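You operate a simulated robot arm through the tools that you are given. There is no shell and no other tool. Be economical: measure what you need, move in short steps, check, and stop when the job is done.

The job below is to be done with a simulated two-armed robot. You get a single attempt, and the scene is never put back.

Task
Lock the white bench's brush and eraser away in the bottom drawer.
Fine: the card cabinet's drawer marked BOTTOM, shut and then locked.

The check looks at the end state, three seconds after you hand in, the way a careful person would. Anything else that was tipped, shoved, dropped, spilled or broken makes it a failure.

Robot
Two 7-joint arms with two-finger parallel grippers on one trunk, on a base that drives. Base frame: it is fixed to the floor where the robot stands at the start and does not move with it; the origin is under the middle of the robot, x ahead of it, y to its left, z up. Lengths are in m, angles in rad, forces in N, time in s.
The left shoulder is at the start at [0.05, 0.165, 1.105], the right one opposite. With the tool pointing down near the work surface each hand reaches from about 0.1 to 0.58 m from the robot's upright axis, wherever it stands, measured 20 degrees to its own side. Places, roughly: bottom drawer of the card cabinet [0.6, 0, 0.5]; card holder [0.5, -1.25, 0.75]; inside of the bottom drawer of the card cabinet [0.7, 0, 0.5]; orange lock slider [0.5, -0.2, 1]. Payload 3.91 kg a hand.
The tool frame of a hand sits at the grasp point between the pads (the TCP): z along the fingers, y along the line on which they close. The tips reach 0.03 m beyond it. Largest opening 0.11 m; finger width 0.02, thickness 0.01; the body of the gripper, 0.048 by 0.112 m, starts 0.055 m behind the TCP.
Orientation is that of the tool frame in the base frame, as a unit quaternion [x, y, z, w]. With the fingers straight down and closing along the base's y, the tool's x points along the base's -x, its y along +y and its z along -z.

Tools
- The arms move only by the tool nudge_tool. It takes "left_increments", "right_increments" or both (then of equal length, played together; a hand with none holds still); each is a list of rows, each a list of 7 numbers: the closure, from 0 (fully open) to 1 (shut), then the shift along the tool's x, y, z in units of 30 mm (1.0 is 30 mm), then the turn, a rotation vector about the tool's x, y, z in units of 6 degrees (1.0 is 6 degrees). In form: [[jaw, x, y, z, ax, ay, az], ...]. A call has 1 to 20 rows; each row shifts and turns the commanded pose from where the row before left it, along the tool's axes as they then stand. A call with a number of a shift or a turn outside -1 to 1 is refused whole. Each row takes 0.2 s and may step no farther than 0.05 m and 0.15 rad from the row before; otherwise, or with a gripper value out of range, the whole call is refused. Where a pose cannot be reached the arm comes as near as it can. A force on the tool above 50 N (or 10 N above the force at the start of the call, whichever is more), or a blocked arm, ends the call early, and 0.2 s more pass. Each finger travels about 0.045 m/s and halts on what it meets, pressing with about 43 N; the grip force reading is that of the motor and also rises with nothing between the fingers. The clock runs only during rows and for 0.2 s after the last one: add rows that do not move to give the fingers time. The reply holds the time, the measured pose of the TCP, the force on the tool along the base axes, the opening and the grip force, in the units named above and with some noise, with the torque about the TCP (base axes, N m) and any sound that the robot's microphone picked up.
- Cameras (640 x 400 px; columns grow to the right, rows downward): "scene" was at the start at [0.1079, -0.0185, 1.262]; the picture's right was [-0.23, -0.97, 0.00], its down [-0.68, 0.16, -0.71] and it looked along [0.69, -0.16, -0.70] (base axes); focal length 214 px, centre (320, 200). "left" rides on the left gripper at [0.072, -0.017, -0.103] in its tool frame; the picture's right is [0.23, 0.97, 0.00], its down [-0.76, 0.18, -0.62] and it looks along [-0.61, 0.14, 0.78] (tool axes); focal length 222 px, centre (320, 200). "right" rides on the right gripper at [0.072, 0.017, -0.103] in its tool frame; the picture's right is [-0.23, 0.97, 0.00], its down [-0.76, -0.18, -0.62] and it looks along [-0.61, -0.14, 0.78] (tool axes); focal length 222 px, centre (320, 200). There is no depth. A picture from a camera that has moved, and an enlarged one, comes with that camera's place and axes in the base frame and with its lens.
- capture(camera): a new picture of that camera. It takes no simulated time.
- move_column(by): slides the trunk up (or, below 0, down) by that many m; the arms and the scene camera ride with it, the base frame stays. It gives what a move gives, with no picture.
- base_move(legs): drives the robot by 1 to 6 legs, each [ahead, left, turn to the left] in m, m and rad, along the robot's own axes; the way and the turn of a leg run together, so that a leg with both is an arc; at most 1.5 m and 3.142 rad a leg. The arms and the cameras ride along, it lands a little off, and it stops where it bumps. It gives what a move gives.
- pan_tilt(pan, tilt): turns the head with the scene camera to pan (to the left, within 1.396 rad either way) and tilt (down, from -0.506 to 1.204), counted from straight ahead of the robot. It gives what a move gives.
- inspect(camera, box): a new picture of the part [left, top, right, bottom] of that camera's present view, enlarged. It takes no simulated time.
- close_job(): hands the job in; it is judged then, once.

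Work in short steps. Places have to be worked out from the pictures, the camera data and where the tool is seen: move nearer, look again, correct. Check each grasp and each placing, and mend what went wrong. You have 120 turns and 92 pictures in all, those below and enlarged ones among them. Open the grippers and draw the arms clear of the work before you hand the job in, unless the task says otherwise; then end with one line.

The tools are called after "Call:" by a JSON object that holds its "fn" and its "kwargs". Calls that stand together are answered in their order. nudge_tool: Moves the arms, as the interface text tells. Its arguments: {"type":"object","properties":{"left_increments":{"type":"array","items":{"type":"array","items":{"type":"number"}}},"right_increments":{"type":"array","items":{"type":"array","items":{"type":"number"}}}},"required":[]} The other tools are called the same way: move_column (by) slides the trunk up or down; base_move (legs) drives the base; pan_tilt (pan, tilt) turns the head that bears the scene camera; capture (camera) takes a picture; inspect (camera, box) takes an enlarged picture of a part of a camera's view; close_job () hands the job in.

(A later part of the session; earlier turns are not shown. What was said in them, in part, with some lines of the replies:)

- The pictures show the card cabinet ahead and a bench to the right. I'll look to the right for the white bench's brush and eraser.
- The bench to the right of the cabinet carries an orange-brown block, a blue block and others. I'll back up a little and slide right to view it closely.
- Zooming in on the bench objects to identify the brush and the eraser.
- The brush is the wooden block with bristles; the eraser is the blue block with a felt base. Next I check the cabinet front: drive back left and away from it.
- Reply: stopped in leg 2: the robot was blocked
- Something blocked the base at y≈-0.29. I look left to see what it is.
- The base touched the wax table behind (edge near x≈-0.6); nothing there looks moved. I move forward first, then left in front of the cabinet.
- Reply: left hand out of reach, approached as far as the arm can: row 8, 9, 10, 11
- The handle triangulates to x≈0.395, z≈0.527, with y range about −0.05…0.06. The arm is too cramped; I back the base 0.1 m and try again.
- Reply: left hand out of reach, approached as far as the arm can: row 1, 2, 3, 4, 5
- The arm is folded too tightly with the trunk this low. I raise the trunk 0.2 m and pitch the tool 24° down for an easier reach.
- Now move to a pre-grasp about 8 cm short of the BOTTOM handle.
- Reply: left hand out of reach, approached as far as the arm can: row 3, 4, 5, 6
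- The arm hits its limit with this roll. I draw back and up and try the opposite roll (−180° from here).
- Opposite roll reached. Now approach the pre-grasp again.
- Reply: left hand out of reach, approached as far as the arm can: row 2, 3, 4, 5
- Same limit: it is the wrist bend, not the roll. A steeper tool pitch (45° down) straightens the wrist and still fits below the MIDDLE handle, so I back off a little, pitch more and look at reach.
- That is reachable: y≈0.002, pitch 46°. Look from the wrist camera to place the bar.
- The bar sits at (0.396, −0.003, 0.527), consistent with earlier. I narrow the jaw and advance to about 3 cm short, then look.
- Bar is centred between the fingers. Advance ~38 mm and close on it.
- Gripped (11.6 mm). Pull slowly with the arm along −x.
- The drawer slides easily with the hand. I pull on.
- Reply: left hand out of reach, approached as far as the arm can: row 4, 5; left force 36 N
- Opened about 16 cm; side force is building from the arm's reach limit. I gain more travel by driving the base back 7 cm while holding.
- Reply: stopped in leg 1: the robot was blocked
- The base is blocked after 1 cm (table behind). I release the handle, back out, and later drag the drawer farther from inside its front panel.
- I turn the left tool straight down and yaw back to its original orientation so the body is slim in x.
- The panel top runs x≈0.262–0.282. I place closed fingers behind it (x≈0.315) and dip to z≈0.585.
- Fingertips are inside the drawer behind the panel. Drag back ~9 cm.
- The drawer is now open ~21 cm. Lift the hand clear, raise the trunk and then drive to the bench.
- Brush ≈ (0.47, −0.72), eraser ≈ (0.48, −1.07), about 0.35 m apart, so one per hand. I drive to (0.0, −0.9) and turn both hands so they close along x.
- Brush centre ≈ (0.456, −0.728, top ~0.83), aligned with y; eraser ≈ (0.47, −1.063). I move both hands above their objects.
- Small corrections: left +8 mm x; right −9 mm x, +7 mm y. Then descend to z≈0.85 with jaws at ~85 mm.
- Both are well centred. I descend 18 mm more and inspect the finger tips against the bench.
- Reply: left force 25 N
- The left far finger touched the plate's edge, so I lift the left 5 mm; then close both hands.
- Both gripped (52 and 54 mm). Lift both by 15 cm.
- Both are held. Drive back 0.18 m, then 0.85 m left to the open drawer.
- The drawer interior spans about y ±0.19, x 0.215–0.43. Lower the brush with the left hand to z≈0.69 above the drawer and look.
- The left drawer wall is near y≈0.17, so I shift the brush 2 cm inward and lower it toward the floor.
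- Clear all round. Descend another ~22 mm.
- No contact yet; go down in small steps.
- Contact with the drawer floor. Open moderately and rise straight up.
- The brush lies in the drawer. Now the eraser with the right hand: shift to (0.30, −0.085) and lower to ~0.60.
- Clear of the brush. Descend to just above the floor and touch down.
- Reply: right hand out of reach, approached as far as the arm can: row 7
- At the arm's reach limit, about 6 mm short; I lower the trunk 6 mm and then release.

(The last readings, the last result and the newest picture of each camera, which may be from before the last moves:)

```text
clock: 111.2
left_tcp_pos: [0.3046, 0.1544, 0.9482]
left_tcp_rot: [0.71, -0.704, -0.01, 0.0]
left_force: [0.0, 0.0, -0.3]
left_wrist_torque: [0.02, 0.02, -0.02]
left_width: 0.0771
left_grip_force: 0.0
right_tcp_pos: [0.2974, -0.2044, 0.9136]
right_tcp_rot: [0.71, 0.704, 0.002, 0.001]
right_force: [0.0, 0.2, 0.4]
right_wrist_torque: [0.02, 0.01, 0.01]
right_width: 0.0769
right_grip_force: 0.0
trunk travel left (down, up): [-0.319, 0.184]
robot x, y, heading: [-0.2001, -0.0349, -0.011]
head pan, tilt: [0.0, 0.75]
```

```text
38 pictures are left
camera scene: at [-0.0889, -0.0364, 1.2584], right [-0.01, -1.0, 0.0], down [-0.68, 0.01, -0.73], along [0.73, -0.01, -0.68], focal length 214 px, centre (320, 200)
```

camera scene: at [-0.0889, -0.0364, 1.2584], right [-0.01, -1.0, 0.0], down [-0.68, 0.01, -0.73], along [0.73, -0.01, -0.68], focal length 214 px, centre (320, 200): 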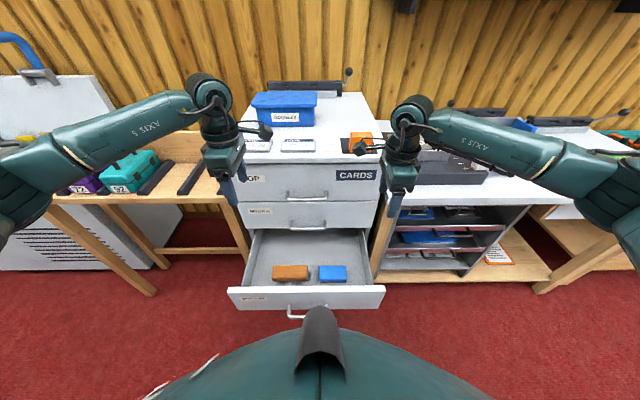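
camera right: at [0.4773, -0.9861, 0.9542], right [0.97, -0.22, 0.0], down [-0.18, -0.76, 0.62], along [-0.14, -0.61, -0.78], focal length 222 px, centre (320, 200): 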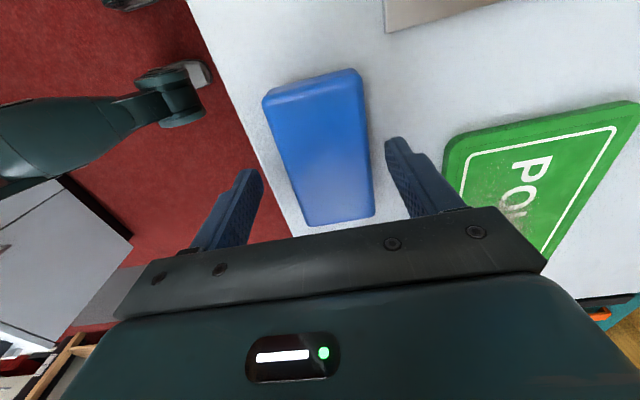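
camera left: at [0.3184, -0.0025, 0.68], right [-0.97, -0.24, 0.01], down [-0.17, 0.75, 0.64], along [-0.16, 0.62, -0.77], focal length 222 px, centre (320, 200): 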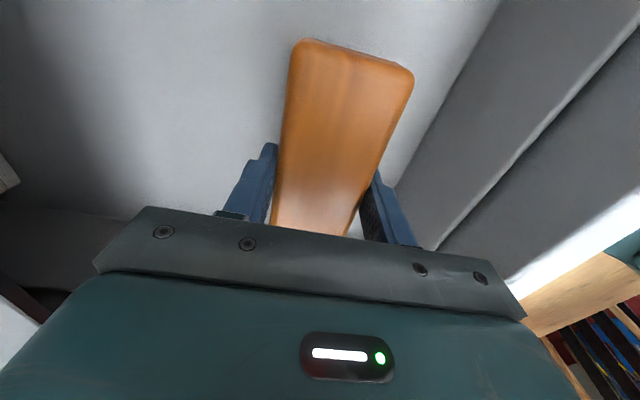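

Both objects are in. Next, close: first push the panel from outside with the closed left fingers (tool down). I move to x≈0.155, y≈0, z≈0.60, above the handle bar.

Call:
{"fn": "nudge_tool", "kwargs": {"left_increments": [[1, 0.855, 0.82, 0, 0, 0, 0], [1, 0.855, 0.82, 0, 0, 0, 0], [1, 0.855, 0.82, 0, 0, 0, 0], [1, 0.855, 0.82, 0, 0, 0, 0], [1, 0.855, 0.82, 0, 0, 0, 0], [1, 0.855, 0.82, 0, 0, 0, 0], [1, 0, 0, 1, 0, 0, 0], [1, 0, 0, 1, 0, 0, 0], [1, 0, 0, 1, 0, 0, 0], [1, 0, 0, 1, 0, 0, 0], [1, 0, 0, 1, 0, 0, 0], [1, 0, 0, 1, 0, 0, 0], [1, 0, 0, 1, 0, 0, 0], [1, 0, 0, 1, 0, 0, 0], [1, 0, 0, 1, 0, 0, 0]]}}

Call:
{"fn": "capture", "kwargs": {"camera": "left"}}

Call:
{"fn": "capture", "kwargs": {"camera": "scene"}}

```text
clock: 114.4
left_tcp_pos: [0.1552, 0.0026, 0.6777]
left_tcp_rot: [0.71, -0.704, -0.01, 0.0]
left_force: [0.3, 0.4, -0.5]
left_wrist_torque: [0.01, -0.01, 0.02]
left_width: 0.0002
left_grip_force: 37.9
right_tcp_pos: [0.2984, -0.2049, 0.913]
right_tcp_rot: [0.71, 0.704, 0.002, 0.001]
right_force: [-0.3, -0.5, 1.1]
right_wrist_torque: [0.0, 0.02, -0.01]
right_width: 0.0772
right_grip_force: 0.1
trunk travel left (down, up): [-0.319, 0.184]
robot x, y, heading: [-0.201, -0.0344, -0.005]
head pan, tilt: [0.0, 0.75]
```

```text
37 pictures are left
camera left: at [0.1741, -0.0719, 0.7794], right [-0.97, -0.24, 0.01], down [-0.18, 0.75, 0.64], along [-0.16, 0.62, -0.77], focal length 222 px, centre (320, 200)
```

left: 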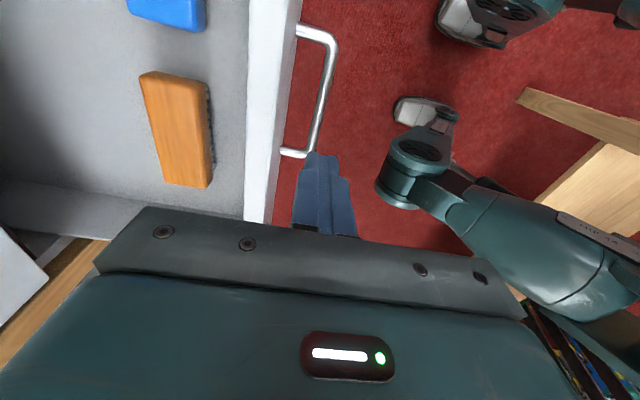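

```text
36 pictures are left
camera scene: at [-0.0888, -0.0361, 1.2584], right [-0.01, -1.0, 0.0], down [-0.68, 0.01, -0.73], along [0.73, -0.01, -0.68], focal length 214 px, centre (320, 200)
```

scene: 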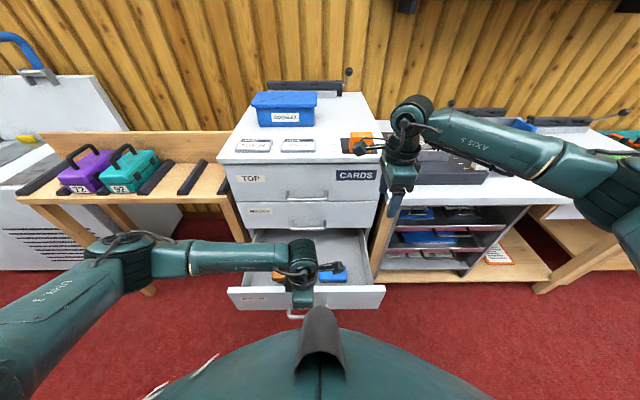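

The panel face is at x≈0.186 and the bar at x≈0.153. Descend to z≈0.60 and push forward to x≈0.31.

Call:
{"fn": "nudge_tool", "kwargs": {"left_increments": [[1, 0, -0.2, 1, 0, 0, 0], [1, 0, 0, 1, 0, 0, 0], [1, 0, 0, 0.6, 0, 0, 0], [1, 0, -0.5, 0, 0, 0, 0], [1, 0, -0.5, 0, 0, 0, 0], [1, 0, -0.5, 0, 0, 0, 0], [1, 0, -0.5, 0, 0, 0, 0], [1, 0, -0.5, 0, 0, 0, 0], [1, 0, -0.5, 0, 0, 0, 0], [1, 0, -0.5, 0, 0, 0, 0], [1, 0, -0.5, 0, 0, 0, 0], [1, 0, -0.5, 0, 0, 0, 0], [1, 0, 0, 0, 0, 0, 0]]}}

Call:
{"fn": "capture", "kwargs": {"camera": "scene"}}

```text
clock: 117.2
left_tcp_pos: [0.2938, 0.0066, 0.5969]
left_tcp_rot: [0.711, -0.703, -0.011, -0.001]
left_force: [0.5, 0.1, -0.1]
left_wrist_torque: [-0.01, -0.01, 0.02]
left_width: 0.0
left_grip_force: 37.6
right_tcp_pos: [0.2976, -0.2037, 0.9138]
right_tcp_rot: [0.71, 0.704, 0.003, 0.0]
right_force: [0.0, 0.3, 0.0]
right_wrist_torque: [0.02, -0.03, 0.01]
right_width: 0.0772
right_grip_force: 0.1
trunk travel left (down, up): [-0.319, 0.184]
robot x, y, heading: [-0.1996, -0.0371, -0.011]
head pan, tilt: [0.0, 0.75]
```

```text
35 pictures are left
camera scene: at [-0.0888, -0.036, 1.2584], right [-0.01, -1.0, 0.0], down [-0.68, 0.01, -0.73], along [0.73, -0.01, -0.68], focal length 214 px, centre (320, 200)
```

scene: 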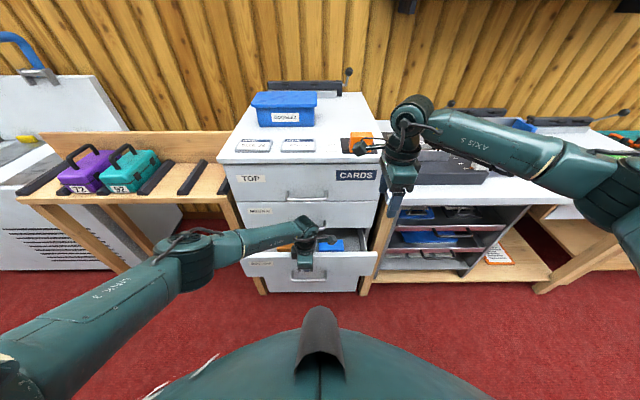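

The drawer follows. Push slightly more (body must stay off the MIDDLE handle), then retreat, raise, and pitch the hand for a handle grasp.

Call:
{"fn": "nudge_tool", "kwargs": {"left_increments": [[1, 0, -0.45, 0, 0, 0, 0], [1, 0, -0.4, 0, 0, 0, 0], [1, 0, 1, 0, 0, 0, 0], [1, 0, 1, -0.5, 0, 0, 0], [1, 0, 0, -1, 0, 0, 0], [0.6, 0, 0, -1, 0, 0, 0], [0.6, 0, 0, 0, 1, 0, 0], [0.6, 0, 0, 0, 1, 0, 0], [0.6, 0, 0, 0, 1, 0, 0], [0.6, 0, 0, 0, 1, 0, 0], [0.6, 0, 0, 0, 1, 0, 0], [0.6, 0, 0, 0, 1, 0, 0], [0.6, 0, 0, 0, 1, 0, 0], [0.6, 0, 0, 0, 0.3, 0, 0]]}}

Call:
{"fn": "base_move", "kwargs": {"legs": [[-0.025, 0, 0]]}}

Call:
{"fn": "capture", "kwargs": {"camera": "left"}}

```text
clock: 120.2
left_tcp_pos: [0.2599, 0.0044, 0.6724]
left_tcp_rot: [0.659, -0.657, 0.252, -0.266]
left_force: [-0.8, -0.7, -0.8]
left_wrist_torque: [0.01, -0.04, 0.0]
left_width: 0.0439
left_grip_force: 0.0
right_tcp_pos: [0.2982, -0.2043, 0.9127]
right_tcp_rot: [0.71, 0.704, 0.002, 0.001]
right_force: [0.7, -0.6, 0.8]
right_wrist_torque: [-0.03, 0.0, 0.0]
right_width: 0.0772
right_grip_force: 0.0
trunk travel left (down, up): [-0.319, 0.184]
robot x, y, heading: [-0.2055, -0.0376, -0.009]
head pan, tilt: [0.0, 0.75]
```

```text
clock: 121.0
left_tcp_pos: [0.2352, 0.0049, 0.6722]
left_tcp_rot: [0.659, -0.657, 0.252, -0.265]
left_force: [0.2, -0.3, -0.2]
left_wrist_torque: [0.0, 0.03, -0.02]
left_width: 0.0441
left_grip_force: 0.1
right_tcp_pos: [0.2717, -0.2039, 0.9145]
right_tcp_rot: [0.711, 0.703, 0.002, 0.0]
right_force: [0.2, -0.8, 0.4]
right_wrist_torque: [0.02, -0.01, -0.02]
right_width: 0.077
right_grip_force: 0.0
trunk travel left (down, up): [-0.319, 0.184]
robot x, y, heading: [-0.226, -0.0361, -0.01]
head pan, tilt: [0.0, 0.75]
```

```text
34 pictures are left
camera left: at [0.1774, -0.07, 0.7592], right [-0.71, -0.22, -0.67], down [-0.56, 0.75, 0.35], along [0.42, 0.62, -0.66], focal length 222 px, centre (320, 200)
```

left: 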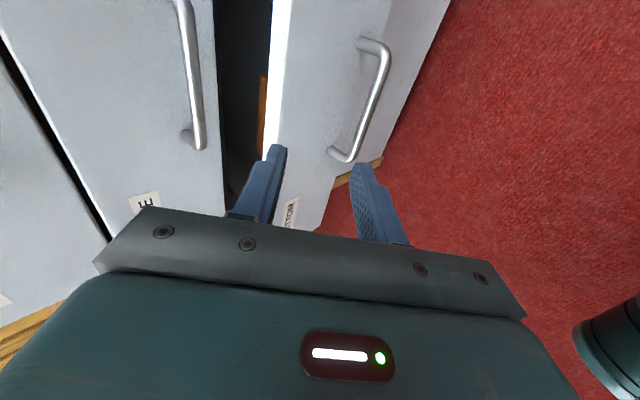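

Bar now at (0.290, −0.007, 0.527). Approach: combine lateral then straight in, stopping ~1 cm short for check.

Call:
{"fn": "nudge_tool", "kwargs": {"left_increments": [[0.6, 0.1, 0.66, 0.8, 0, 0, 0], [0.6, 0.1, 0.66, 0.8, 0, 0, 0], [0.6, 0, 0.65, 0.8, 0, 0, 0], [0.6, 0, 0, 0.8, 0, 0, 0], [0.6, 0, 0, 0, 0, 0, 0]]}}

Call:
{"fn": "capture", "kwargs": {"camera": "left"}}

```text
clock: 122.2
left_tcp_pos: [0.2573, 0.001, 0.564]
left_tcp_rot: [0.659, -0.657, 0.252, -0.265]
left_force: [1.0, -0.2, -0.6]
left_wrist_torque: [-0.04, 0.01, 0.01]
left_width: 0.0439
left_grip_force: 0.0
right_tcp_pos: [0.2726, -0.2042, 0.9132]
right_tcp_rot: [0.71, 0.705, 0.002, 0.0]
right_force: [0.4, -0.6, 1.3]
right_wrist_torque: [0.02, -0.01, 0.05]
right_width: 0.0771
right_grip_force: 0.1
trunk travel left (down, up): [-0.319, 0.184]
robot x, y, heading: [-0.2288, -0.037, -0.011]
head pan, tilt: [0.0, 0.75]
```

```text
33 pictures are left
camera left: at [0.2002, -0.074, 0.6503], right [-0.71, -0.22, -0.67], down [-0.56, 0.75, 0.35], along [0.42, 0.62, -0.66], focal length 222 px, centre (320, 200)
```

left: 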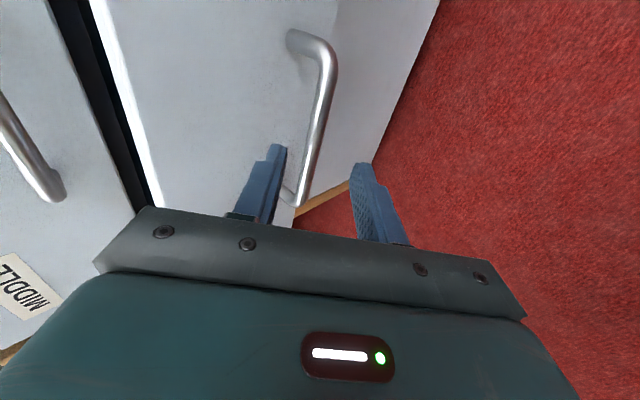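

The bar is slightly towards the upper finger; adjust 4 mm, advance 42 mm and close.

Call:
{"fn": "nudge_tool", "kwargs": {"left_increments": [[0.6, 0, -0.12, 0.7, 0, 0, 0], [0.6, 0, 0, 0.7, 0, 0, 0], [0.6, 0, 0, 0, 0, 0, 0], [1, 0, 0, 0, 0, 0, 0], [1, 0, 0, 0, 0, 0, 0], [1, 0, 0, 0, 0, 0, 0]]}}

```text
clock: 123.6
left_tcp_pos: [0.2906, 0.0018, 0.5372]
left_tcp_rot: [0.659, -0.657, 0.253, -0.266]
left_force: [2.4, -1.5, 6.1]
left_wrist_torque: [-0.21, -0.05, 0.2]
left_width: 0.0117
left_grip_force: 40.5
right_tcp_pos: [0.2718, -0.2031, 0.9144]
right_tcp_rot: [0.71, 0.704, 0.002, 0.0]
right_force: [0.3, -1.0, 0.8]
right_wrist_torque: [-0.01, 0.01, 0.02]
right_width: 0.0771
right_grip_force: 0.0
trunk travel left (down, up): [-0.319, 0.184]
robot x, y, heading: [-0.2253, -0.037, -0.007]
head pan, tilt: [0.0, 0.75]
```

Gripped at 11.7 mm. Push the drawer shut along +x.

Call:
{"fn": "nudge_tool", "kwargs": {"left_increments": [[1, 0, -0.366, 0.341, 0, 0, 0], [1, 0, -0.366, 0.341, 0, 0, 0], [1, 0, -0.366, 0.341, 0, 0, 0], [1, 0, -0.366, 0.341, 0, 0, 0], [1, 0, -0.366, 0.341, 0, 0, 0], [1, 0, -0.366, 0.341, 0, 0, 0], [1, 0, 0, 0, 0, 0, 0]]}}

Call:
{"fn": "capture", "kwargs": {"camera": "scene"}}

```text
clock: 125.2
left_tcp_pos: [0.3578, 0.0029, 0.5366]
left_tcp_rot: [-0.657, 0.663, -0.256, 0.253]
left_force: [-3.7, -29.0, -27.4]
left_wrist_torque: [-0.35, 0.23, 0.26]
left_width: 0.0119
left_grip_force: 44.5
left hand out of reach, approached as far as the arm can: row 5, 6
right_tcp_pos: [0.2733, -0.2055, 0.9119]
right_tcp_rot: [0.71, 0.704, 0.001, 0.0]
right_force: [-0.6, 0.1, 0.4]
right_wrist_torque: [-0.02, 0.05, 0.0]
right_width: 0.077
right_grip_force: 0.1
trunk travel left (down, up): [-0.319, 0.184]
robot x, y, heading: [-0.2284, -0.0325, -0.011]
head pan, tilt: [0.0, 0.75]
```

```text
32 pictures are left
camera scene: at [-0.112, -0.0371, 1.2576], right [-0.01, -1.0, 0.0], down [-0.68, 0.01, -0.73], along [0.73, -0.01, -0.68], focal length 214 px, centre (320, 200)
```

scene: 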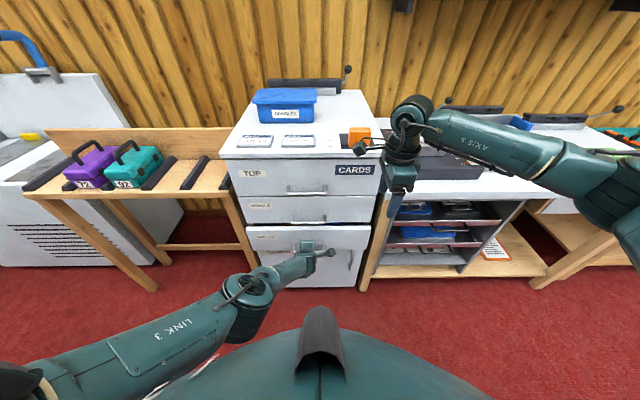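

The arm is near its reach end; I finish the push by driving the base forward 3 cm.

Call:
{"fn": "base_move", "kwargs": {"legs": [[0.03, 0, 0]]}}

Call:
{"fn": "inspect", "kwargs": {"camera": "scene", "box": [220, 160, 400, 300]}}

```text
clock: 126.0
left_tcp_pos: [0.3883, 0.004, 0.5365]
left_tcp_rot: [-0.658, 0.662, -0.254, 0.254]
left_force: [-7.8, -27.2, -29.7]
left_wrist_torque: [-0.15, 0.17, 0.6]
left_width: 0.0117
left_grip_force: 44.6
right_tcp_pos: [0.304, -0.2057, 0.9123]
right_tcp_rot: [0.711, 0.704, 0.002, 0.0]
right_force: [0.7, -0.1, 0.3]
right_wrist_torque: [-0.01, 0.0, -0.02]
right_width: 0.0768
right_grip_force: 0.0
trunk travel left (down, up): [-0.319, 0.184]
robot x, y, heading: [-0.1972, -0.0343, -0.006]
head pan, tilt: [0.0, 0.75]
```

```text
2.86 times, centred on (310, 230) of scene
camera zoom: at [-0.0809, -0.0371, 1.2579], right [-0.01, -1.0, 0.0], down [-0.68, 0.01, -0.73], along [0.73, -0.01, -0.68], focal length 613 px, centre (349, 114)
```

zoom: 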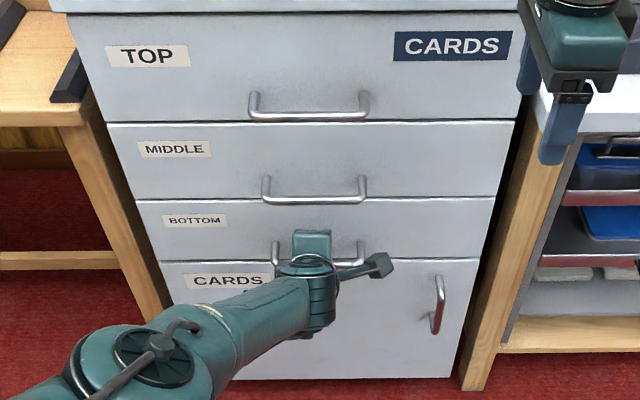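

It looks almost flush. Push a further 1 cm gently to make sure it seats.

Call:
{"fn": "base_move", "kwargs": {"legs": [[0.012, 0, 0]]}}

```text
clock: 126.9
left_tcp_pos: [0.3886, 0.0037, 0.5349]
left_tcp_rot: [-0.661, 0.661, -0.251, 0.252]
left_force: [-16.2, 4.9, 20.4]
left_wrist_torque: [-0.46, 0.04, -0.28]
left_width: 0.0119
left_grip_force: 44.6
right_tcp_pos: [0.3115, -0.2035, 0.9159]
right_tcp_rot: [0.71, 0.704, 0.002, 0.001]
right_force: [-0.6, -1.0, -0.4]
right_wrist_torque: [-0.03, 0.0, -0.01]
right_width: 0.077
right_grip_force: 0.0
trunk travel left (down, up): [-0.319, 0.184]
robot x, y, heading: [-0.1886, -0.0365, 0.001]
head pan, tilt: [0.0, 0.75]
stopped in leg 1: the force on the tool passed its limit (the readings are from after the stop); the commanded pose is now the measured one
```

The drawer is against its stop. Release and back the left hand out.

Call:
{"fn": "nudge_tool", "kwargs": {"left_increments": [[0.65, 0, 0, 0, 0, 0, 0], [0.65, 0, 0, 0, 0, 0, 0], [0.65, 0, 0, 0, 0, 0, 0], [0.65, 0, 0, -1, 0, 0, 0], [0.65, 0, 0, -1, 0, 0, 0], [0.65, 0, 0.5, -1, 0, 0, 0], [0.65, 0, 0, -1, 0, 0, 0]]}}

Call:
{"fn": "inspect", "kwargs": {"camera": "scene", "box": [220, 160, 400, 300]}}

Call:
{"fn": "inspect", "kwargs": {"camera": "scene", "box": [310, 100, 410, 190]}}

```text
clock: 128.5
left_tcp_pos: [0.3787, -0.0126, 0.5303]
left_tcp_rot: [-0.66, 0.662, -0.252, 0.251]
left_force: [0.2, -0.1, 0.2]
left_wrist_torque: [-0.03, -0.04, -0.03]
left_width: 0.0386
left_grip_force: 0.0
left hand out of reach, approached as far as the arm can: row 4, 5, 6, 7
right_tcp_pos: [0.3123, -0.2044, 0.9151]
right_tcp_rot: [0.71, 0.704, 0.001, 0.001]
right_force: [-0.1, -0.3, -0.1]
right_wrist_torque: [0.02, -0.02, 0.01]
right_width: 0.0771
right_grip_force: 0.0
trunk travel left (down, up): [-0.319, 0.184]
robot x, y, heading: [-0.1868, -0.0388, -0.006]
head pan, tilt: [0.0, 0.75]
```

```text
2.86 times, centred on (310, 230) of scene
camera zoom: at [-0.0742, -0.0362, 1.2584], right [-0.01, -1.0, 0.0], down [-0.68, 0.01, -0.73], along [0.73, -0.01, -0.68], focal length 613 px, centre (349, 114)
```

zoom: 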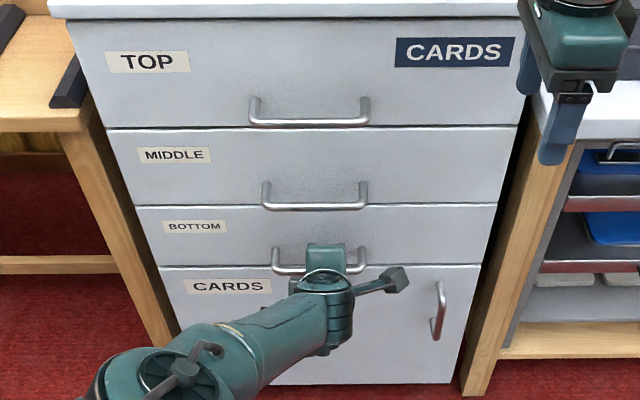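

```text
4.44 times, centred on (360, 145) of scene
camera zoom: at [-0.0742, -0.0362, 1.2584], right [-0.01, -1.0, 0.0], down [-0.68, 0.01, -0.73], along [0.73, -0.01, -0.68], focal length 953 px, centre (142, 444)
```

zoom: 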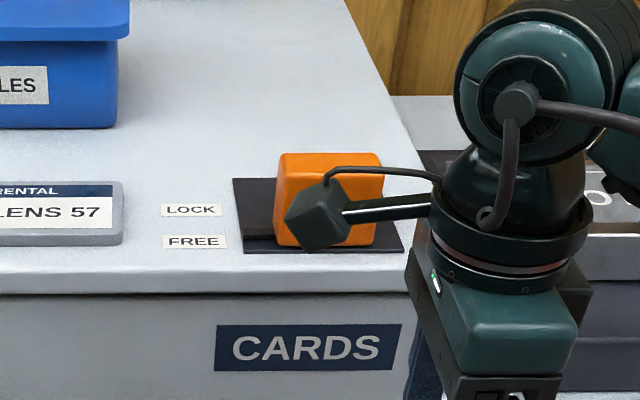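

The arm can't retreat from this configuration, so I withdraw along the tool axis using small trunk-up and base-back steps to slip the fingers off the bar.

Call:
{"fn": "move_column", "kwargs": {"by": 0.015}}

Call:
{"fn": "base_move", "kwargs": {"legs": [[-0.011, 0, 0]]}}

Call:
{"fn": "move_column", "kwargs": {"by": 0.014}}

Call:
{"fn": "capture", "kwargs": {"camera": "left"}}

```text
clock: 129.1
left_tcp_pos: [0.3775, -0.0119, 0.5452]
left_tcp_rot: [-0.661, 0.662, -0.25, 0.25]
left_force: [0.7, 0.2, 0.3]
left_wrist_torque: [0.0, 0.0, -0.01]
left_width: 0.0384
left_grip_force: 0.0
right_tcp_pos: [0.3128, -0.205, 0.9274]
right_tcp_rot: [0.71, 0.704, 0.002, 0.001]
right_force: [-1.2, -0.5, 0.6]
right_wrist_torque: [0.0, 0.06, -0.01]
right_width: 0.077
right_grip_force: 0.1
trunk travel left (down, up): [-0.334, 0.169]
robot x, y, heading: [-0.1854, -0.0352, -0.005]
head pan, tilt: [0.0, 0.75]
```

```text
clock: 129.9
left_tcp_pos: [0.3676, -0.0106, 0.5465]
left_tcp_rot: [-0.66, 0.662, -0.251, 0.251]
left_force: [-0.6, 0.2, -0.2]
left_wrist_torque: [0.03, 0.03, 0.01]
left_width: 0.0388
left_grip_force: 0.1
right_tcp_pos: [0.3011, -0.2035, 0.9288]
right_tcp_rot: [0.71, 0.705, 0.002, 0.001]
right_force: [-0.5, -1.1, -0.5]
right_wrist_torque: [0.0, -0.01, 0.0]
right_width: 0.0769
right_grip_force: 0.1
trunk travel left (down, up): [-0.334, 0.169]
robot x, y, heading: [-0.1949, -0.0338, -0.008]
head pan, tilt: [0.0, 0.75]
```

```text
clock: 130.5
left_tcp_pos: [0.3676, -0.0115, 0.559]
left_tcp_rot: [-0.661, 0.662, -0.251, 0.25]
left_force: [0.8, 0.5, -0.2]
left_wrist_torque: [-0.02, -0.01, 0.01]
left_width: 0.0385
left_grip_force: 0.0
right_tcp_pos: [0.3014, -0.205, 0.9425]
right_tcp_rot: [0.71, 0.704, 0.002, 0.0]
right_force: [0.6, -0.6, 0.9]
right_wrist_torque: [-0.01, 0.02, 0.01]
right_width: 0.0774
right_grip_force: 0.1
trunk travel left (down, up): [-0.348, 0.155]
robot x, y, heading: [-0.1949, -0.0355, -0.01]
head pan, tilt: [0.0, 0.75]
```

```text
28 pictures are left
camera left: at [0.3113, -0.0839, 0.6482], right [-0.73, -0.23, -0.65], down [-0.55, 0.76, 0.35], along [0.41, 0.61, -0.68], focal length 222 px, centre (320, 200)
```

left: 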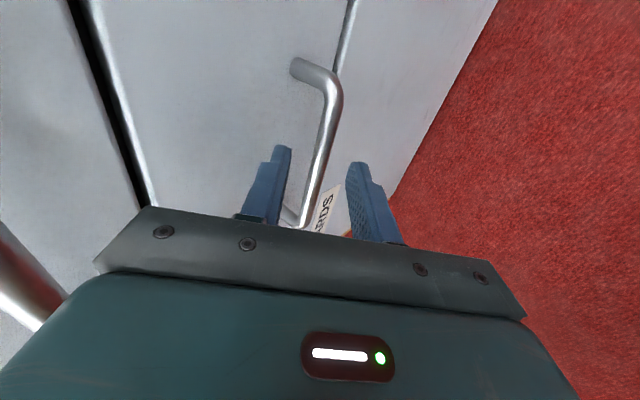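

Forces stay nil and the bar is centred. Continue the same way until clear.

Call:
{"fn": "base_move", "kwargs": {"legs": [[-0.014, 0, 0]]}}

Call:
{"fn": "move_column", "kwargs": {"by": 0.014}}

Call:
{"fn": "base_move", "kwargs": {"legs": [[-0.018, 0, 0]]}}

Call:
{"fn": "capture", "kwargs": {"camera": "left"}}

```text
clock: 131.3
left_tcp_pos: [0.3527, -0.0107, 0.5601]
left_tcp_rot: [-0.661, 0.662, -0.251, 0.251]
left_force: [0.2, -0.3, -0.5]
left_wrist_torque: [-0.04, -0.01, 0.01]
left_width: 0.0385
left_grip_force: 0.0
right_tcp_pos: [0.2865, -0.2043, 0.9431]
right_tcp_rot: [0.71, 0.704, 0.002, 0.001]
right_force: [-0.4, 0.2, 0.0]
right_wrist_torque: [0.02, 0.01, 0.03]
right_width: 0.0768
right_grip_force: 0.0
trunk travel left (down, up): [-0.348, 0.155]
robot x, y, heading: [-0.2076, -0.0333, -0.009]
head pan, tilt: [0.0, 0.75]
```

```text
clock: 131.9
left_tcp_pos: [0.3538, -0.0106, 0.5733]
left_tcp_rot: [-0.661, 0.661, -0.251, 0.251]
left_force: [0.1, 0.0, 0.6]
left_wrist_torque: [0.0, 0.01, 0.02]
left_width: 0.0385
left_grip_force: 0.1
right_tcp_pos: [0.2864, -0.2057, 0.957]
right_tcp_rot: [0.711, 0.703, 0.002, 0.0]
right_force: [-0.1, 0.3, -0.5]
right_wrist_torque: [0.05, 0.01, -0.01]
right_width: 0.0771
right_grip_force: 0.0
trunk travel left (down, up): [-0.362, 0.141]
robot x, y, heading: [-0.2109, -0.0362, -0.006]
head pan, tilt: [0.0, 0.75]
```

```text
clock: 132.8
left_tcp_pos: [0.3375, -0.012, 0.5729]
left_tcp_rot: [-0.661, 0.662, -0.251, 0.25]
left_force: [-0.2, 0.1, -0.2]
left_wrist_torque: [-0.02, 0.01, 0.03]
left_width: 0.0386
left_grip_force: 0.0
right_tcp_pos: [0.2722, -0.2044, 0.9567]
right_tcp_rot: [0.71, 0.704, 0.003, 0.001]
right_force: [-0.1, -0.1, 0.7]
right_wrist_torque: [0.0, -0.01, -0.02]
right_width: 0.0771
right_grip_force: 0.1
trunk travel left (down, up): [-0.362, 0.141]
robot x, y, heading: [-0.2269, -0.0347, -0.008]
head pan, tilt: [0.0, 0.75]
stopped in leg 1: the robot was blocked; the commanded pose is now the measured one
```

```text
27 pictures are left
camera left: at [0.2814, -0.0839, 0.6618], right [-0.73, -0.23, -0.65], down [-0.54, 0.76, 0.35], along [0.41, 0.61, -0.68], focal length 222 px, centre (320, 200)
```

left: 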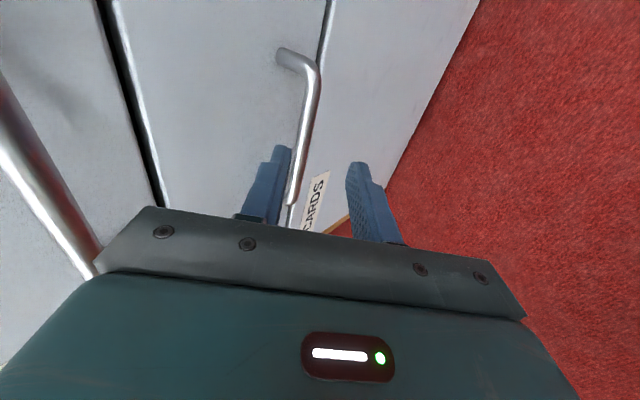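

The fingers are clear of the bar and the drawer remains shut (bar x≈0.396). Now retract the left arm.

Call:
{"fn": "nudge_tool", "kwargs": {"left_increments": [[0.65, 0, 0.366, -0.341, 0, 0, 0], [0.65, 0, 0.366, -0.341, 0, 0, 0], [0.65, 0, 0.366, -0.341, 0, 0, 0], [0.65, 0, 0.366, -0.341, 0, 0, 0], [0.65, 0, 0.366, -0.341, 0, 0, 0]]}}

```text
clock: 134.0
left_tcp_pos: [0.2802, -0.02, 0.555]
left_tcp_rot: [-0.661, 0.661, -0.251, 0.252]
left_force: [0.0, -0.2, 0.8]
left_wrist_torque: [0.05, -0.03, -0.01]
left_width: 0.0384
left_grip_force: 0.0
left hand out of reach, approached as far as the arm can: row 1, 2, 3, 4
right_tcp_pos: [0.2722, -0.204, 0.9576]
right_tcp_rot: [0.711, 0.703, 0.002, 0.0]
right_force: [0.0, 0.9, 0.0]
right_wrist_torque: [0.0, -0.01, -0.03]
right_width: 0.077
right_grip_force: 0.1
trunk travel left (down, up): [-0.362, 0.141]
robot x, y, heading: [-0.2271, -0.0332, -0.006]
head pan, tilt: [0.0, 0.75]
```

It's back. Straighten the left tool downward, then raise it and move it aside to the left.

Call:
{"fn": "nudge_tool", "kwargs": {"left_increments": [[0.65, 0, 0, -0.5, -1, 0, 0], [0.65, 0, 0, -0.5, -1, 0, 0], [0.65, 0, 0, -0.5, -1, 0, 0], [0.65, 0, 0, -0.5, -1, 0, 0], [0.65, 0, 0, 0, -1, 0, 0], [0.65, 0, 0, 0, -1, 0, 0], [0.65, 0, 0, 0, -1, 0, 0], [0.5, 0, 0, -1, 0, 0, 0], [0.5, 0, 0, -1, 0, 0, 0], [0.5, 0, 0, -1, 0, 0, 0], [0.5, 0, 0, -1, 0, 0, 0], [0.5, 0, 0, -1, 0, 0, 0], [0.5, 0, 0, -1, 0, 0, 0], [0.5, 0, 0, -1, 0, 0, 0], [0.5, 0, 0, -1, 0, 0, 0], [0.5, 0, 0, -1, 0, 0, 0], [0.5, -1, 0, 0, 0, 0, 0], [0.5, -1, 0, 0, 0, 0, 0], [0.5, -1, 0, 0, 0, 0, 0], [0.5, -1, 0, 0, 0, 0, 0]]}}

Call:
{"fn": "capture", "kwargs": {"camera": "scene"}}

```text
clock: 138.2
left_tcp_pos: [0.249, 0.0975, 0.8747]
left_tcp_rot: [-0.706, 0.708, 0.002, -0.003]
left_force: [0.0, 0.4, 0.2]
left_wrist_torque: [0.07, 0.02, -0.01]
left_width: 0.0552
left_grip_force: 0.2
right_tcp_pos: [0.2711, -0.2034, 0.9571]
right_tcp_rot: [0.71, 0.704, 0.002, 0.001]
right_force: [0.1, -0.7, -0.6]
right_wrist_torque: [0.01, 0.0, 0.0]
right_width: 0.077
right_grip_force: 0.1
trunk travel left (down, up): [-0.362, 0.141]
robot x, y, heading: [-0.2245, -0.0334, -0.006]
head pan, tilt: [0.0, 0.75]
```

```text
26 pictures are left
camera scene: at [-0.115, -0.0354, 1.3014], right [-0.01, -1.0, 0.0], down [-0.68, 0.01, -0.73], along [0.73, -0.01, -0.68], focal length 214 px, centre (320, 200)
```

scene: 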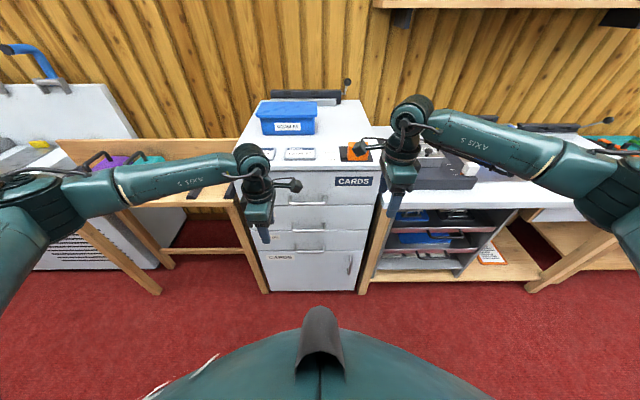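

Drawers look flush. The slider's front face ≈ (0.458, −0.157, z 0.935–0.985). I raise both hands, close the right fingers and line them up in y before driving forward.

Call:
{"fn": "move_column", "kwargs": {"by": 0.1}}

Call:
{"fn": "nudge_tool", "kwargs": {"left_increments": [[0.5, 0, 0, -1, 0, 0, 0], [0.5, 0, 0, -1, 0, 0, 0], [0.5, 0, 0, -1, 0, 0, 0], [0.5, 0, 0, -1, 0, 0, 0], [0.5, 0, 0, -1, 0, 0, 0]], "right_increments": [[1, 0.5, -0.33, 0, 0, 0, 0], [1, 0.5, -0.33, 0, 0, 0, 0], [1, 0.5, -0.33, 0, 0, 0, 0], [1, 0, 0, 0, 0, 0, 0], [1, 0, 0, 0, 0, 0, 0]]}}

Call:
{"fn": "base_move", "kwargs": {"legs": [[0.17, 0, 0]]}}

Call:
{"fn": "capture", "kwargs": {"camera": "scene"}}

Call:
{"fn": "capture", "kwargs": {"camera": "right"}}

```text
clock: 139.6
left_tcp_pos: [0.2486, 0.0966, 0.9748]
left_tcp_rot: [-0.707, 0.707, 0.003, -0.003]
left_force: [-0.3, -0.1, 0.1]
left_wrist_torque: [-0.04, -0.01, -0.01]
left_width: 0.0551
left_grip_force: 0.1
right_tcp_pos: [0.272, -0.2041, 1.0567]
right_tcp_rot: [0.71, 0.704, 0.002, 0.0]
right_force: [1.3, -0.8, 0.0]
right_wrist_torque: [0.0, 0.04, 0.02]
right_width: 0.077
right_grip_force: 0.0
trunk travel left (down, up): [-0.462, 0.041]
robot x, y, heading: [-0.2244, -0.036, -0.008]
head pan, tilt: [0.0, 0.75]
```

```text
clock: 140.8
left_tcp_pos: [0.2489, 0.098, 1.1259]
left_tcp_rot: [-0.706, 0.708, 0.004, -0.003]
left_force: [0.0, 0.8, -0.3]
left_wrist_torque: [-0.01, -0.03, -0.02]
left_width: 0.0552
left_grip_force: 0.1
right_tcp_pos: [0.2424, -0.1589, 1.0564]
right_tcp_rot: [0.709, 0.705, 0.003, 0.0]
right_force: [0.9, -0.1, 0.1]
right_wrist_torque: [0.04, -0.03, -0.07]
right_width: 0.0002
right_grip_force: 28.7
trunk travel left (down, up): [-0.462, 0.041]
robot x, y, heading: [-0.2279, -0.032, -0.005]
head pan, tilt: [0.0, 0.75]
```

```text
clock: 142.2
left_tcp_pos: [0.4193, 0.093, 1.1243]
left_tcp_rot: [-0.705, 0.709, 0.004, -0.003]
left_force: [0.4, 0.1, 0.1]
left_wrist_torque: [-0.02, 0.03, 0.02]
left_width: 0.055
left_grip_force: 0.0
right_tcp_pos: [0.4114, -0.1618, 1.0558]
right_tcp_rot: [0.711, 0.703, 0.002, 0.0]
right_force: [-0.2, -0.2, -0.3]
right_wrist_torque: [0.01, 0.01, 0.0]
right_width: 0.0
right_grip_force: 37.6
trunk travel left (down, up): [-0.462, 0.041]
robot x, y, heading: [-0.0577, -0.0363, -0.013]
head pan, tilt: [0.0, 0.75]
```

```text
25 pictures are left
camera scene: at [0.055, -0.038, 1.4013], right [-0.01, -1.0, 0.0], down [-0.68, 0.01, -0.73], along [0.73, -0.01, -0.68], focal length 214 px, centre (320, 200)
```

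scene: 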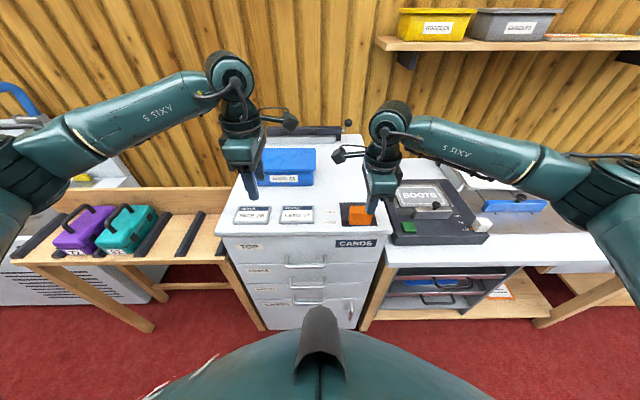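

```text
24 pictures are left
camera right: at [0.4299, -0.0904, 1.1599], right [0.97, -0.24, 0.0], down [-0.19, -0.76, 0.62], along [-0.15, -0.6, -0.78], focal length 222 px, centre (320, 200)
```

right: 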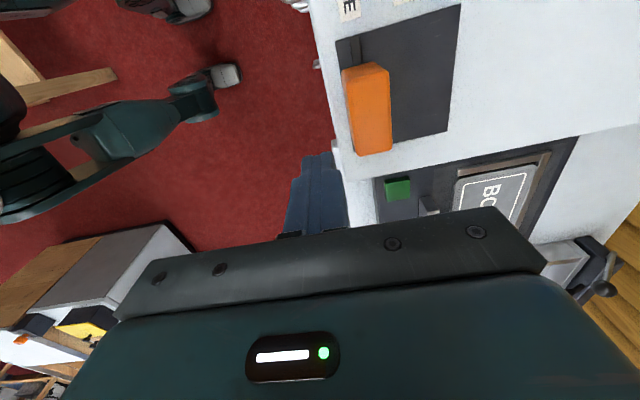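

The slider block spans x≈0.438–0.47, y≈−0.12…−0.187, with free plate behind it for LOCK. Descend to z≈0.985 in front of it.

Call:
{"fn": "nudge_tool", "kwargs": {"right_increments": [[1, 0.27, -0.1, 0.5, 0, 0, 0], [1, 0, 0, 0.9, 0, 0, 0], [1, 0, 0, 0.9, 0, 0, 0], [1, 0, 0, 0, 0, 0, 0]]}}

Call:
{"fn": "capture", "kwargs": {"camera": "right"}}

Call:
{"fn": "inspect", "kwargs": {"camera": "scene", "box": [320, 180, 420, 260]}}

```text
clock: 143.2
left_tcp_pos: [0.4201, 0.092, 1.1247]
left_tcp_rot: [-0.706, 0.709, 0.004, -0.003]
left_force: [0.8, 0.5, 0.2]
left_wrist_torque: [0.0, -0.01, -0.01]
left_width: 0.0553
left_grip_force: 0.0
right_tcp_pos: [0.4081, -0.1543, 0.9865]
right_tcp_rot: [0.712, 0.703, 0.002, 0.001]
right_force: [0.7, 0.7, 0.0]
right_wrist_torque: [-0.01, -0.01, 0.01]
right_width: 0.0001
right_grip_force: 37.3
trunk travel left (down, up): [-0.462, 0.041]
robot x, y, heading: [-0.0563, -0.0359, -0.014]
head pan, tilt: [0.0, 0.75]
```

```text
23 pictures are left
camera right: at [0.426, -0.0825, 1.0906], right [0.97, -0.24, 0.0], down [-0.19, -0.76, 0.62], along [-0.15, -0.6, -0.78], focal length 222 px, centre (320, 200)
```

right: 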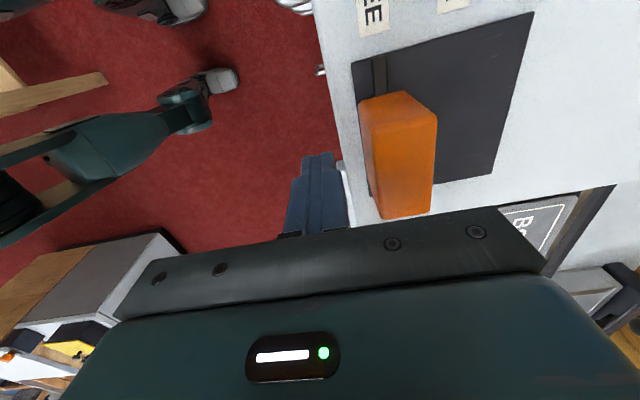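

```text
5.00 times, centred on (370, 220) of scene
camera zoom: at [0.054, -0.038, 1.4014], right [-0.01, -1.0, 0.0], down [-0.68, 0.01, -0.73], along [0.73, -0.01, -0.68], focal length 1072 px, centre (70, 100)
```

zoom: 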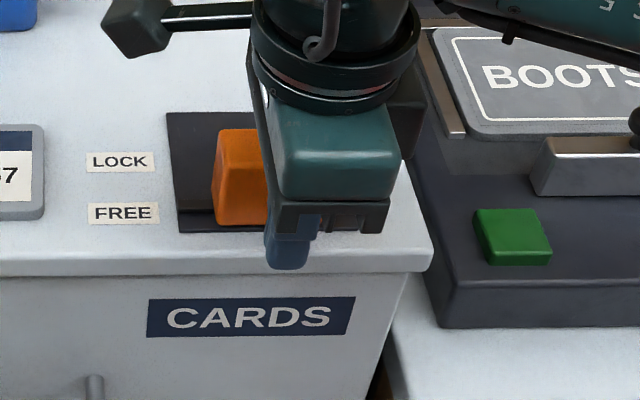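

The fingers stand right in front of the block, clear of the top. Push +x in small rows.

Call:
{"fn": "nudge_tool", "kwargs": {"right_increments": [[1, 0, 0.3, 0, 0, 0, 0], [1, 0, 0.3, 0, 0, 0, 0], [1, 0, 0.3, 0, 0, 0, 0], [1, 0, 0.3, 0, 0, 0, 0], [1, 0, 0.3, 0, 0, 0, 0], [1, 0, 0, 0, 0, 0, 0]]}}

Call:
{"fn": "capture", "kwargs": {"camera": "right"}}

```text
clock: 144.6
left_tcp_pos: [0.4184, 0.093, 1.1253]
left_tcp_rot: [-0.705, 0.709, 0.003, -0.002]
left_force: [-0.1, 0.6, 1.0]
left_wrist_torque: [-0.03, 0.01, 0.0]
left_width: 0.0551
left_grip_force: 0.0
right_tcp_pos: [0.4545, -0.1567, 0.9885]
right_tcp_rot: [0.712, 0.702, 0.002, 0.0]
right_force: [-0.5, 0.0, 0.8]
right_wrist_torque: [0.0, -0.03, -0.02]
right_width: 0.0002
right_grip_force: 38.1
trunk travel left (down, up): [-0.462, 0.041]
robot x, y, heading: [-0.0583, -0.0401, -0.012]
head pan, tilt: [0.0, 0.75]
```

```text
21 pictures are left
camera right: at [0.4717, -0.0836, 1.0919], right [0.97, -0.24, 0.0], down [-0.19, -0.76, 0.62], along [-0.15, -0.6, -0.78], focal length 222 px, centre (320, 200)
```

right: 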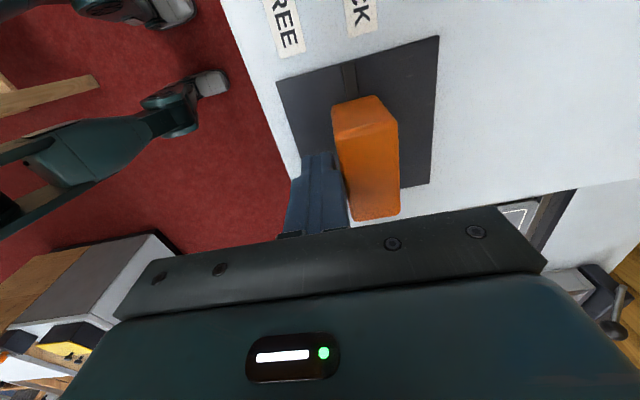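

It slides; the mark is almost at LOCK. Push on until the stop.

Call:
{"fn": "nudge_tool", "kwargs": {"right_increments": [[1, 0, 0.2, 0, 0, 0, 0], [1, 0, 0.2, 0, 0, 0, 0], [1, 0, 0.2, 0, 0, 0, 0], [1, 0, 0, 0, 0, 0, 0]]}}

Call:
{"fn": "capture", "kwargs": {"camera": "right"}}

```text
clock: 145.6
left_tcp_pos: [0.4152, 0.0928, 1.1271]
left_tcp_rot: [-0.704, 0.71, 0.002, -0.002]
left_force: [-0.2, -0.9, 0.7]
left_wrist_torque: [0.03, -0.01, -0.04]
left_width: 0.0551
left_grip_force: 0.0
right_tcp_pos: [0.4653, -0.1551, 0.9877]
right_tcp_rot: [0.71, 0.704, -0.001, -0.001]
right_force: [-34.9, -5.4, -1.1]
right_wrist_torque: [0.02, -0.19, 0.28]
right_width: 0.0002
right_grip_force: 38.0
trunk travel left (down, up): [-0.462, 0.041]
robot x, y, heading: [-0.055, -0.0363, -0.019]
head pan, tilt: [0.0, 0.75]
```

```text
20 pictures are left
camera right: at [0.4837, -0.0828, 1.0912], right [0.97, -0.24, 0.0], down [-0.18, -0.76, 0.62], along [-0.15, -0.61, -0.78], focal length 222 px, centre (320, 200)
```

right: 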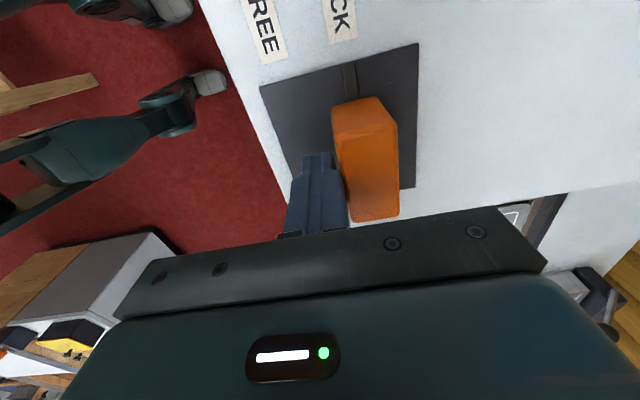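

At its stop (35 N) with the mark at LOCK. Retreat, lift, and open the hands; then back the base off and look.

Call:
{"fn": "nudge_tool", "kwargs": {"right_increments": [[1, 0, -0.5, 0, 0, 0, 0], [1, 0, -0.7, 0, 0, 0, 0], [1, 0, 0, -1, 0, 0, 0], [1, 0, 0, -1, 0, 0, 0], [0.5, 0, 0, -1, 0, 0, 0], [0, 0, 0, -1, 0, 0, 0]], "left_increments": [[0, 0, 0, 0, 0, 0, 0], [0, 0, 0, 0, 0, 0, 0], [0, 0, 0, 0, 0, 0, 0], [0, 0, 0, 0, 0, 0, 0], [0, 0, 0, 0, 0, 0, 0], [0, 0, 0, 0, 0, 0, 0]]}}

Call:
{"fn": "base_move", "kwargs": {"legs": [[-0.16, 0, 0]]}}

Call:
{"fn": "nudge_tool", "kwargs": {"right_increments": [[0, -1, 0, 0, 0, 0, 0], [0, -1, 0, 0, 0, 0, 0], [0, -1, 0, 0, 0, 0, 0], [0, -1, 0, 0, 0, 0, 0]]}}

Call:
{"fn": "capture", "kwargs": {"camera": "scene"}}

Call:
{"fn": "inspect", "kwargs": {"camera": "scene", "box": [210, 140, 400, 310]}}

```text
clock: 147.0
left_tcp_pos: [0.4191, 0.0943, 1.1239]
left_tcp_rot: [-0.705, 0.709, 0.003, -0.002]
left_force: [-0.4, 0.3, -0.5]
left_wrist_torque: [0.05, -0.01, -0.01]
left_width: 0.1104
left_grip_force: 0.0
right_tcp_pos: [0.4366, -0.1545, 1.108]
right_tcp_rot: [0.712, 0.702, 0.002, 0.001]
right_force: [-0.4, 0.8, -0.8]
right_wrist_torque: [0.01, 0.01, 0.03]
right_width: 0.0493
right_grip_force: 0.1
trunk travel left (down, up): [-0.462, 0.041]
robot x, y, heading: [-0.0599, -0.0367, -0.011]
head pan, tilt: [0.0, 0.75]
```

```text
clock: 148.4
left_tcp_pos: [0.258, 0.0959, 1.1258]
left_tcp_rot: [-0.705, 0.709, 0.004, -0.003]
left_force: [-0.6, 0.6, -0.2]
left_wrist_torque: [-0.02, -0.02, 0.0]
left_width: 0.11
left_grip_force: 0.1
right_tcp_pos: [0.2769, -0.1525, 1.1072]
right_tcp_rot: [0.712, 0.702, 0.003, 0.0]
right_force: [0.5, -0.4, 0.3]
right_wrist_torque: [0.01, 0.0, 0.01]
right_width: 0.1099
right_grip_force: 0.1
trunk travel left (down, up): [-0.462, 0.041]
robot x, y, heading: [-0.2212, -0.0338, -0.012]
head pan, tilt: [0.0, 0.75]
```

```text
clock: 149.4
left_tcp_pos: [0.26, 0.0967, 1.1248]
left_tcp_rot: [-0.705, 0.709, 0.003, -0.003]
left_force: [-0.8, 0.3, -0.9]
left_wrist_torque: [0.01, 0.0, 0.03]
left_width: 0.1099
left_grip_force: 0.1
right_tcp_pos: [0.2754, -0.2745, 1.1087]
right_tcp_rot: [0.71, 0.704, 0.003, 0.0]
right_force: [0.5, 0.6, -0.4]
right_wrist_torque: [0.04, 0.0, -0.02]
right_width: 0.11
right_grip_force: 0.1
trunk travel left (down, up): [-0.462, 0.041]
robot x, y, heading: [-0.2224, -0.0355, -0.009]
head pan, tilt: [0.0, 0.75]
```

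```text
19 pictures are left
camera scene: at [-0.106, -0.0365, 1.4014], right [-0.01, -1.0, 0.0], down [-0.68, 0.01, -0.73], along [0.73, -0.01, -0.68], focal length 214 px, centre (320, 200)
```

scene: 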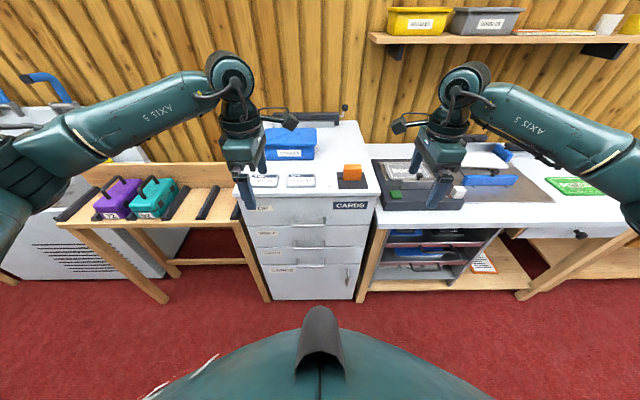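

```text
2.35 times, centred on (305, 225) of scene
camera zoom: at [-0.106, -0.0365, 1.4014], right [-0.01, -1.0, 0.0], down [-0.68, 0.01, -0.73], along [0.73, -0.01, -0.68], focal length 505 px, centre (355, 141)
```

zoom: 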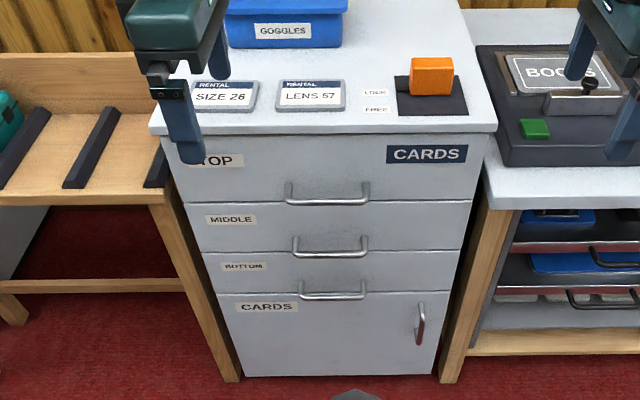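

The slider is at LOCK and the drawers look flush. A quick zoomed check of the slider, the bench, and the wax table behind.

Call:
{"fn": "inspect", "kwargs": {"camera": "scene", "box": [320, 130, 400, 200]}}

Call:
{"fn": "pan_tilt", "kwargs": {"pan": 1.39, "tilt": 0.9}}

Call:
{"fn": "capture", "kwargs": {"camera": "scene"}}

Call:
{"fn": "pan_tilt", "kwargs": {"pan": -0.7, "tilt": 0.7}}

Call:
{"fn": "capture", "kwargs": {"camera": "scene"}}

```text
5.71 times, centred on (360, 165) of scene
camera zoom: at [-0.106, -0.0365, 1.4014], right [-0.01, -1.0, 0.0], down [-0.68, 0.01, -0.73], along [0.73, -0.01, -0.68], focal length 1226 px, centre (91, 400)
```

zoom: 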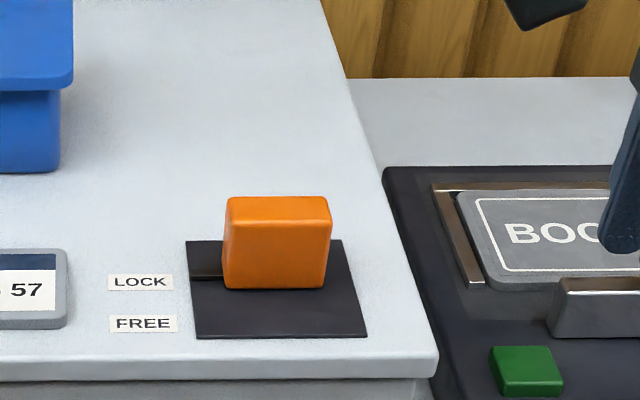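

```text
clock: 151.0
left_tcp_pos: [0.2583, 0.0956, 1.1239]
left_tcp_rot: [-0.706, 0.709, 0.003, -0.003]
left_force: [0.2, -0.4, 0.0]
left_wrist_torque: [-0.01, 0.03, 0.01]
left_width: 0.1098
left_grip_force: 0.1
right_tcp_pos: [0.2761, -0.2731, 1.1083]
right_tcp_rot: [0.712, 0.702, 0.002, 0.0]
right_force: [-0.6, 0.2, 0.0]
right_wrist_torque: [0.01, -0.02, 0.01]
right_width: 0.1103
right_grip_force: 0.0
trunk travel left (down, up): [-0.462, 0.041]
robot x, y, heading: [-0.2137, -0.0331, -0.008]
head pan, tilt: [1.389, 0.901]
```

```text
16 pictures are left
camera scene: at [-0.1742, 0.039, 1.3895], right [0.98, -0.19, 0.0], down [-0.15, -0.77, -0.62], along [0.12, 0.61, -0.78], focal length 214 px, centre (320, 200)
```

scene: 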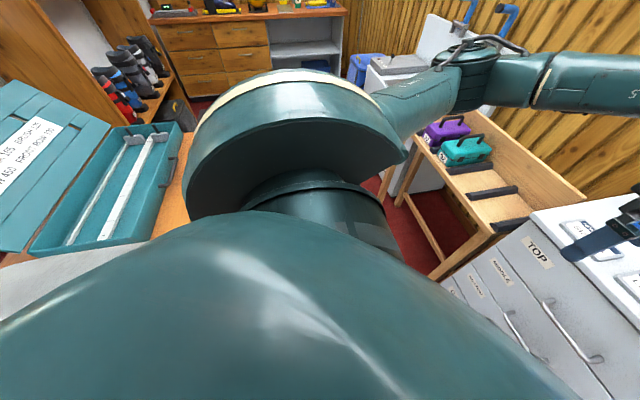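

```text
clock: 153.0
left_tcp_pos: [0.2583, 0.096, 1.1259]
left_tcp_rot: [-0.705, 0.709, 0.003, -0.003]
left_force: [-0.2, -0.5, -0.1]
left_wrist_torque: [0.01, -0.01, 0.03]
left_width: 0.11
left_grip_force: 0.1
right_tcp_pos: [0.277, -0.2734, 1.1085]
right_tcp_rot: [0.712, 0.703, 0.001, 0.0]
right_force: [-0.2, -0.7, -0.1]
right_wrist_torque: [-0.01, 0.02, -0.01]
right_width: 0.1099
right_grip_force: 0.0
trunk travel left (down, up): [-0.462, 0.041]
robot x, y, heading: [-0.2186, -0.037, -0.009]
head pan, tilt: [-0.7, 0.7]
```

```text
15 pictures are left
camera scene: at [-0.1243, -0.0905, 1.4056], right [-0.65, -0.76, 0.0], down [-0.49, 0.42, -0.76], along [0.58, -0.5, -0.64], focal length 214 px, centre (320, 200)
```

scene: 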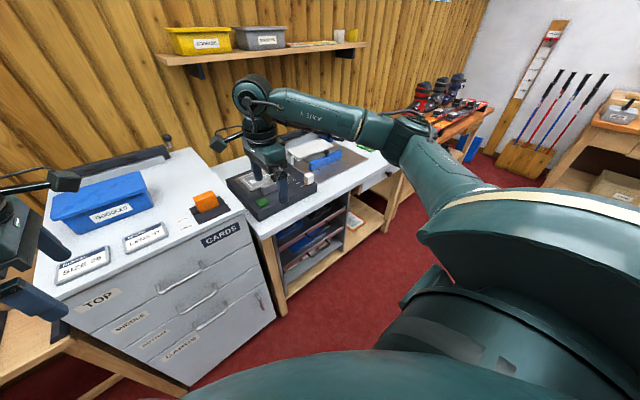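

The slider mark lines up with LOCK, the drawers are flush, and I see nothing else disturbed. Both grippers are open and clear, so I hand in.

Call:
{"fn": "close_job", "kwargs": {}}

```text
The job is handed in.
```

The brush and eraser are in the card cabinet's BOTTOM drawer; the drawer is pushed fully shut and the slider is at LOCK. I did not pull on the drawer afterwards to test the lock.
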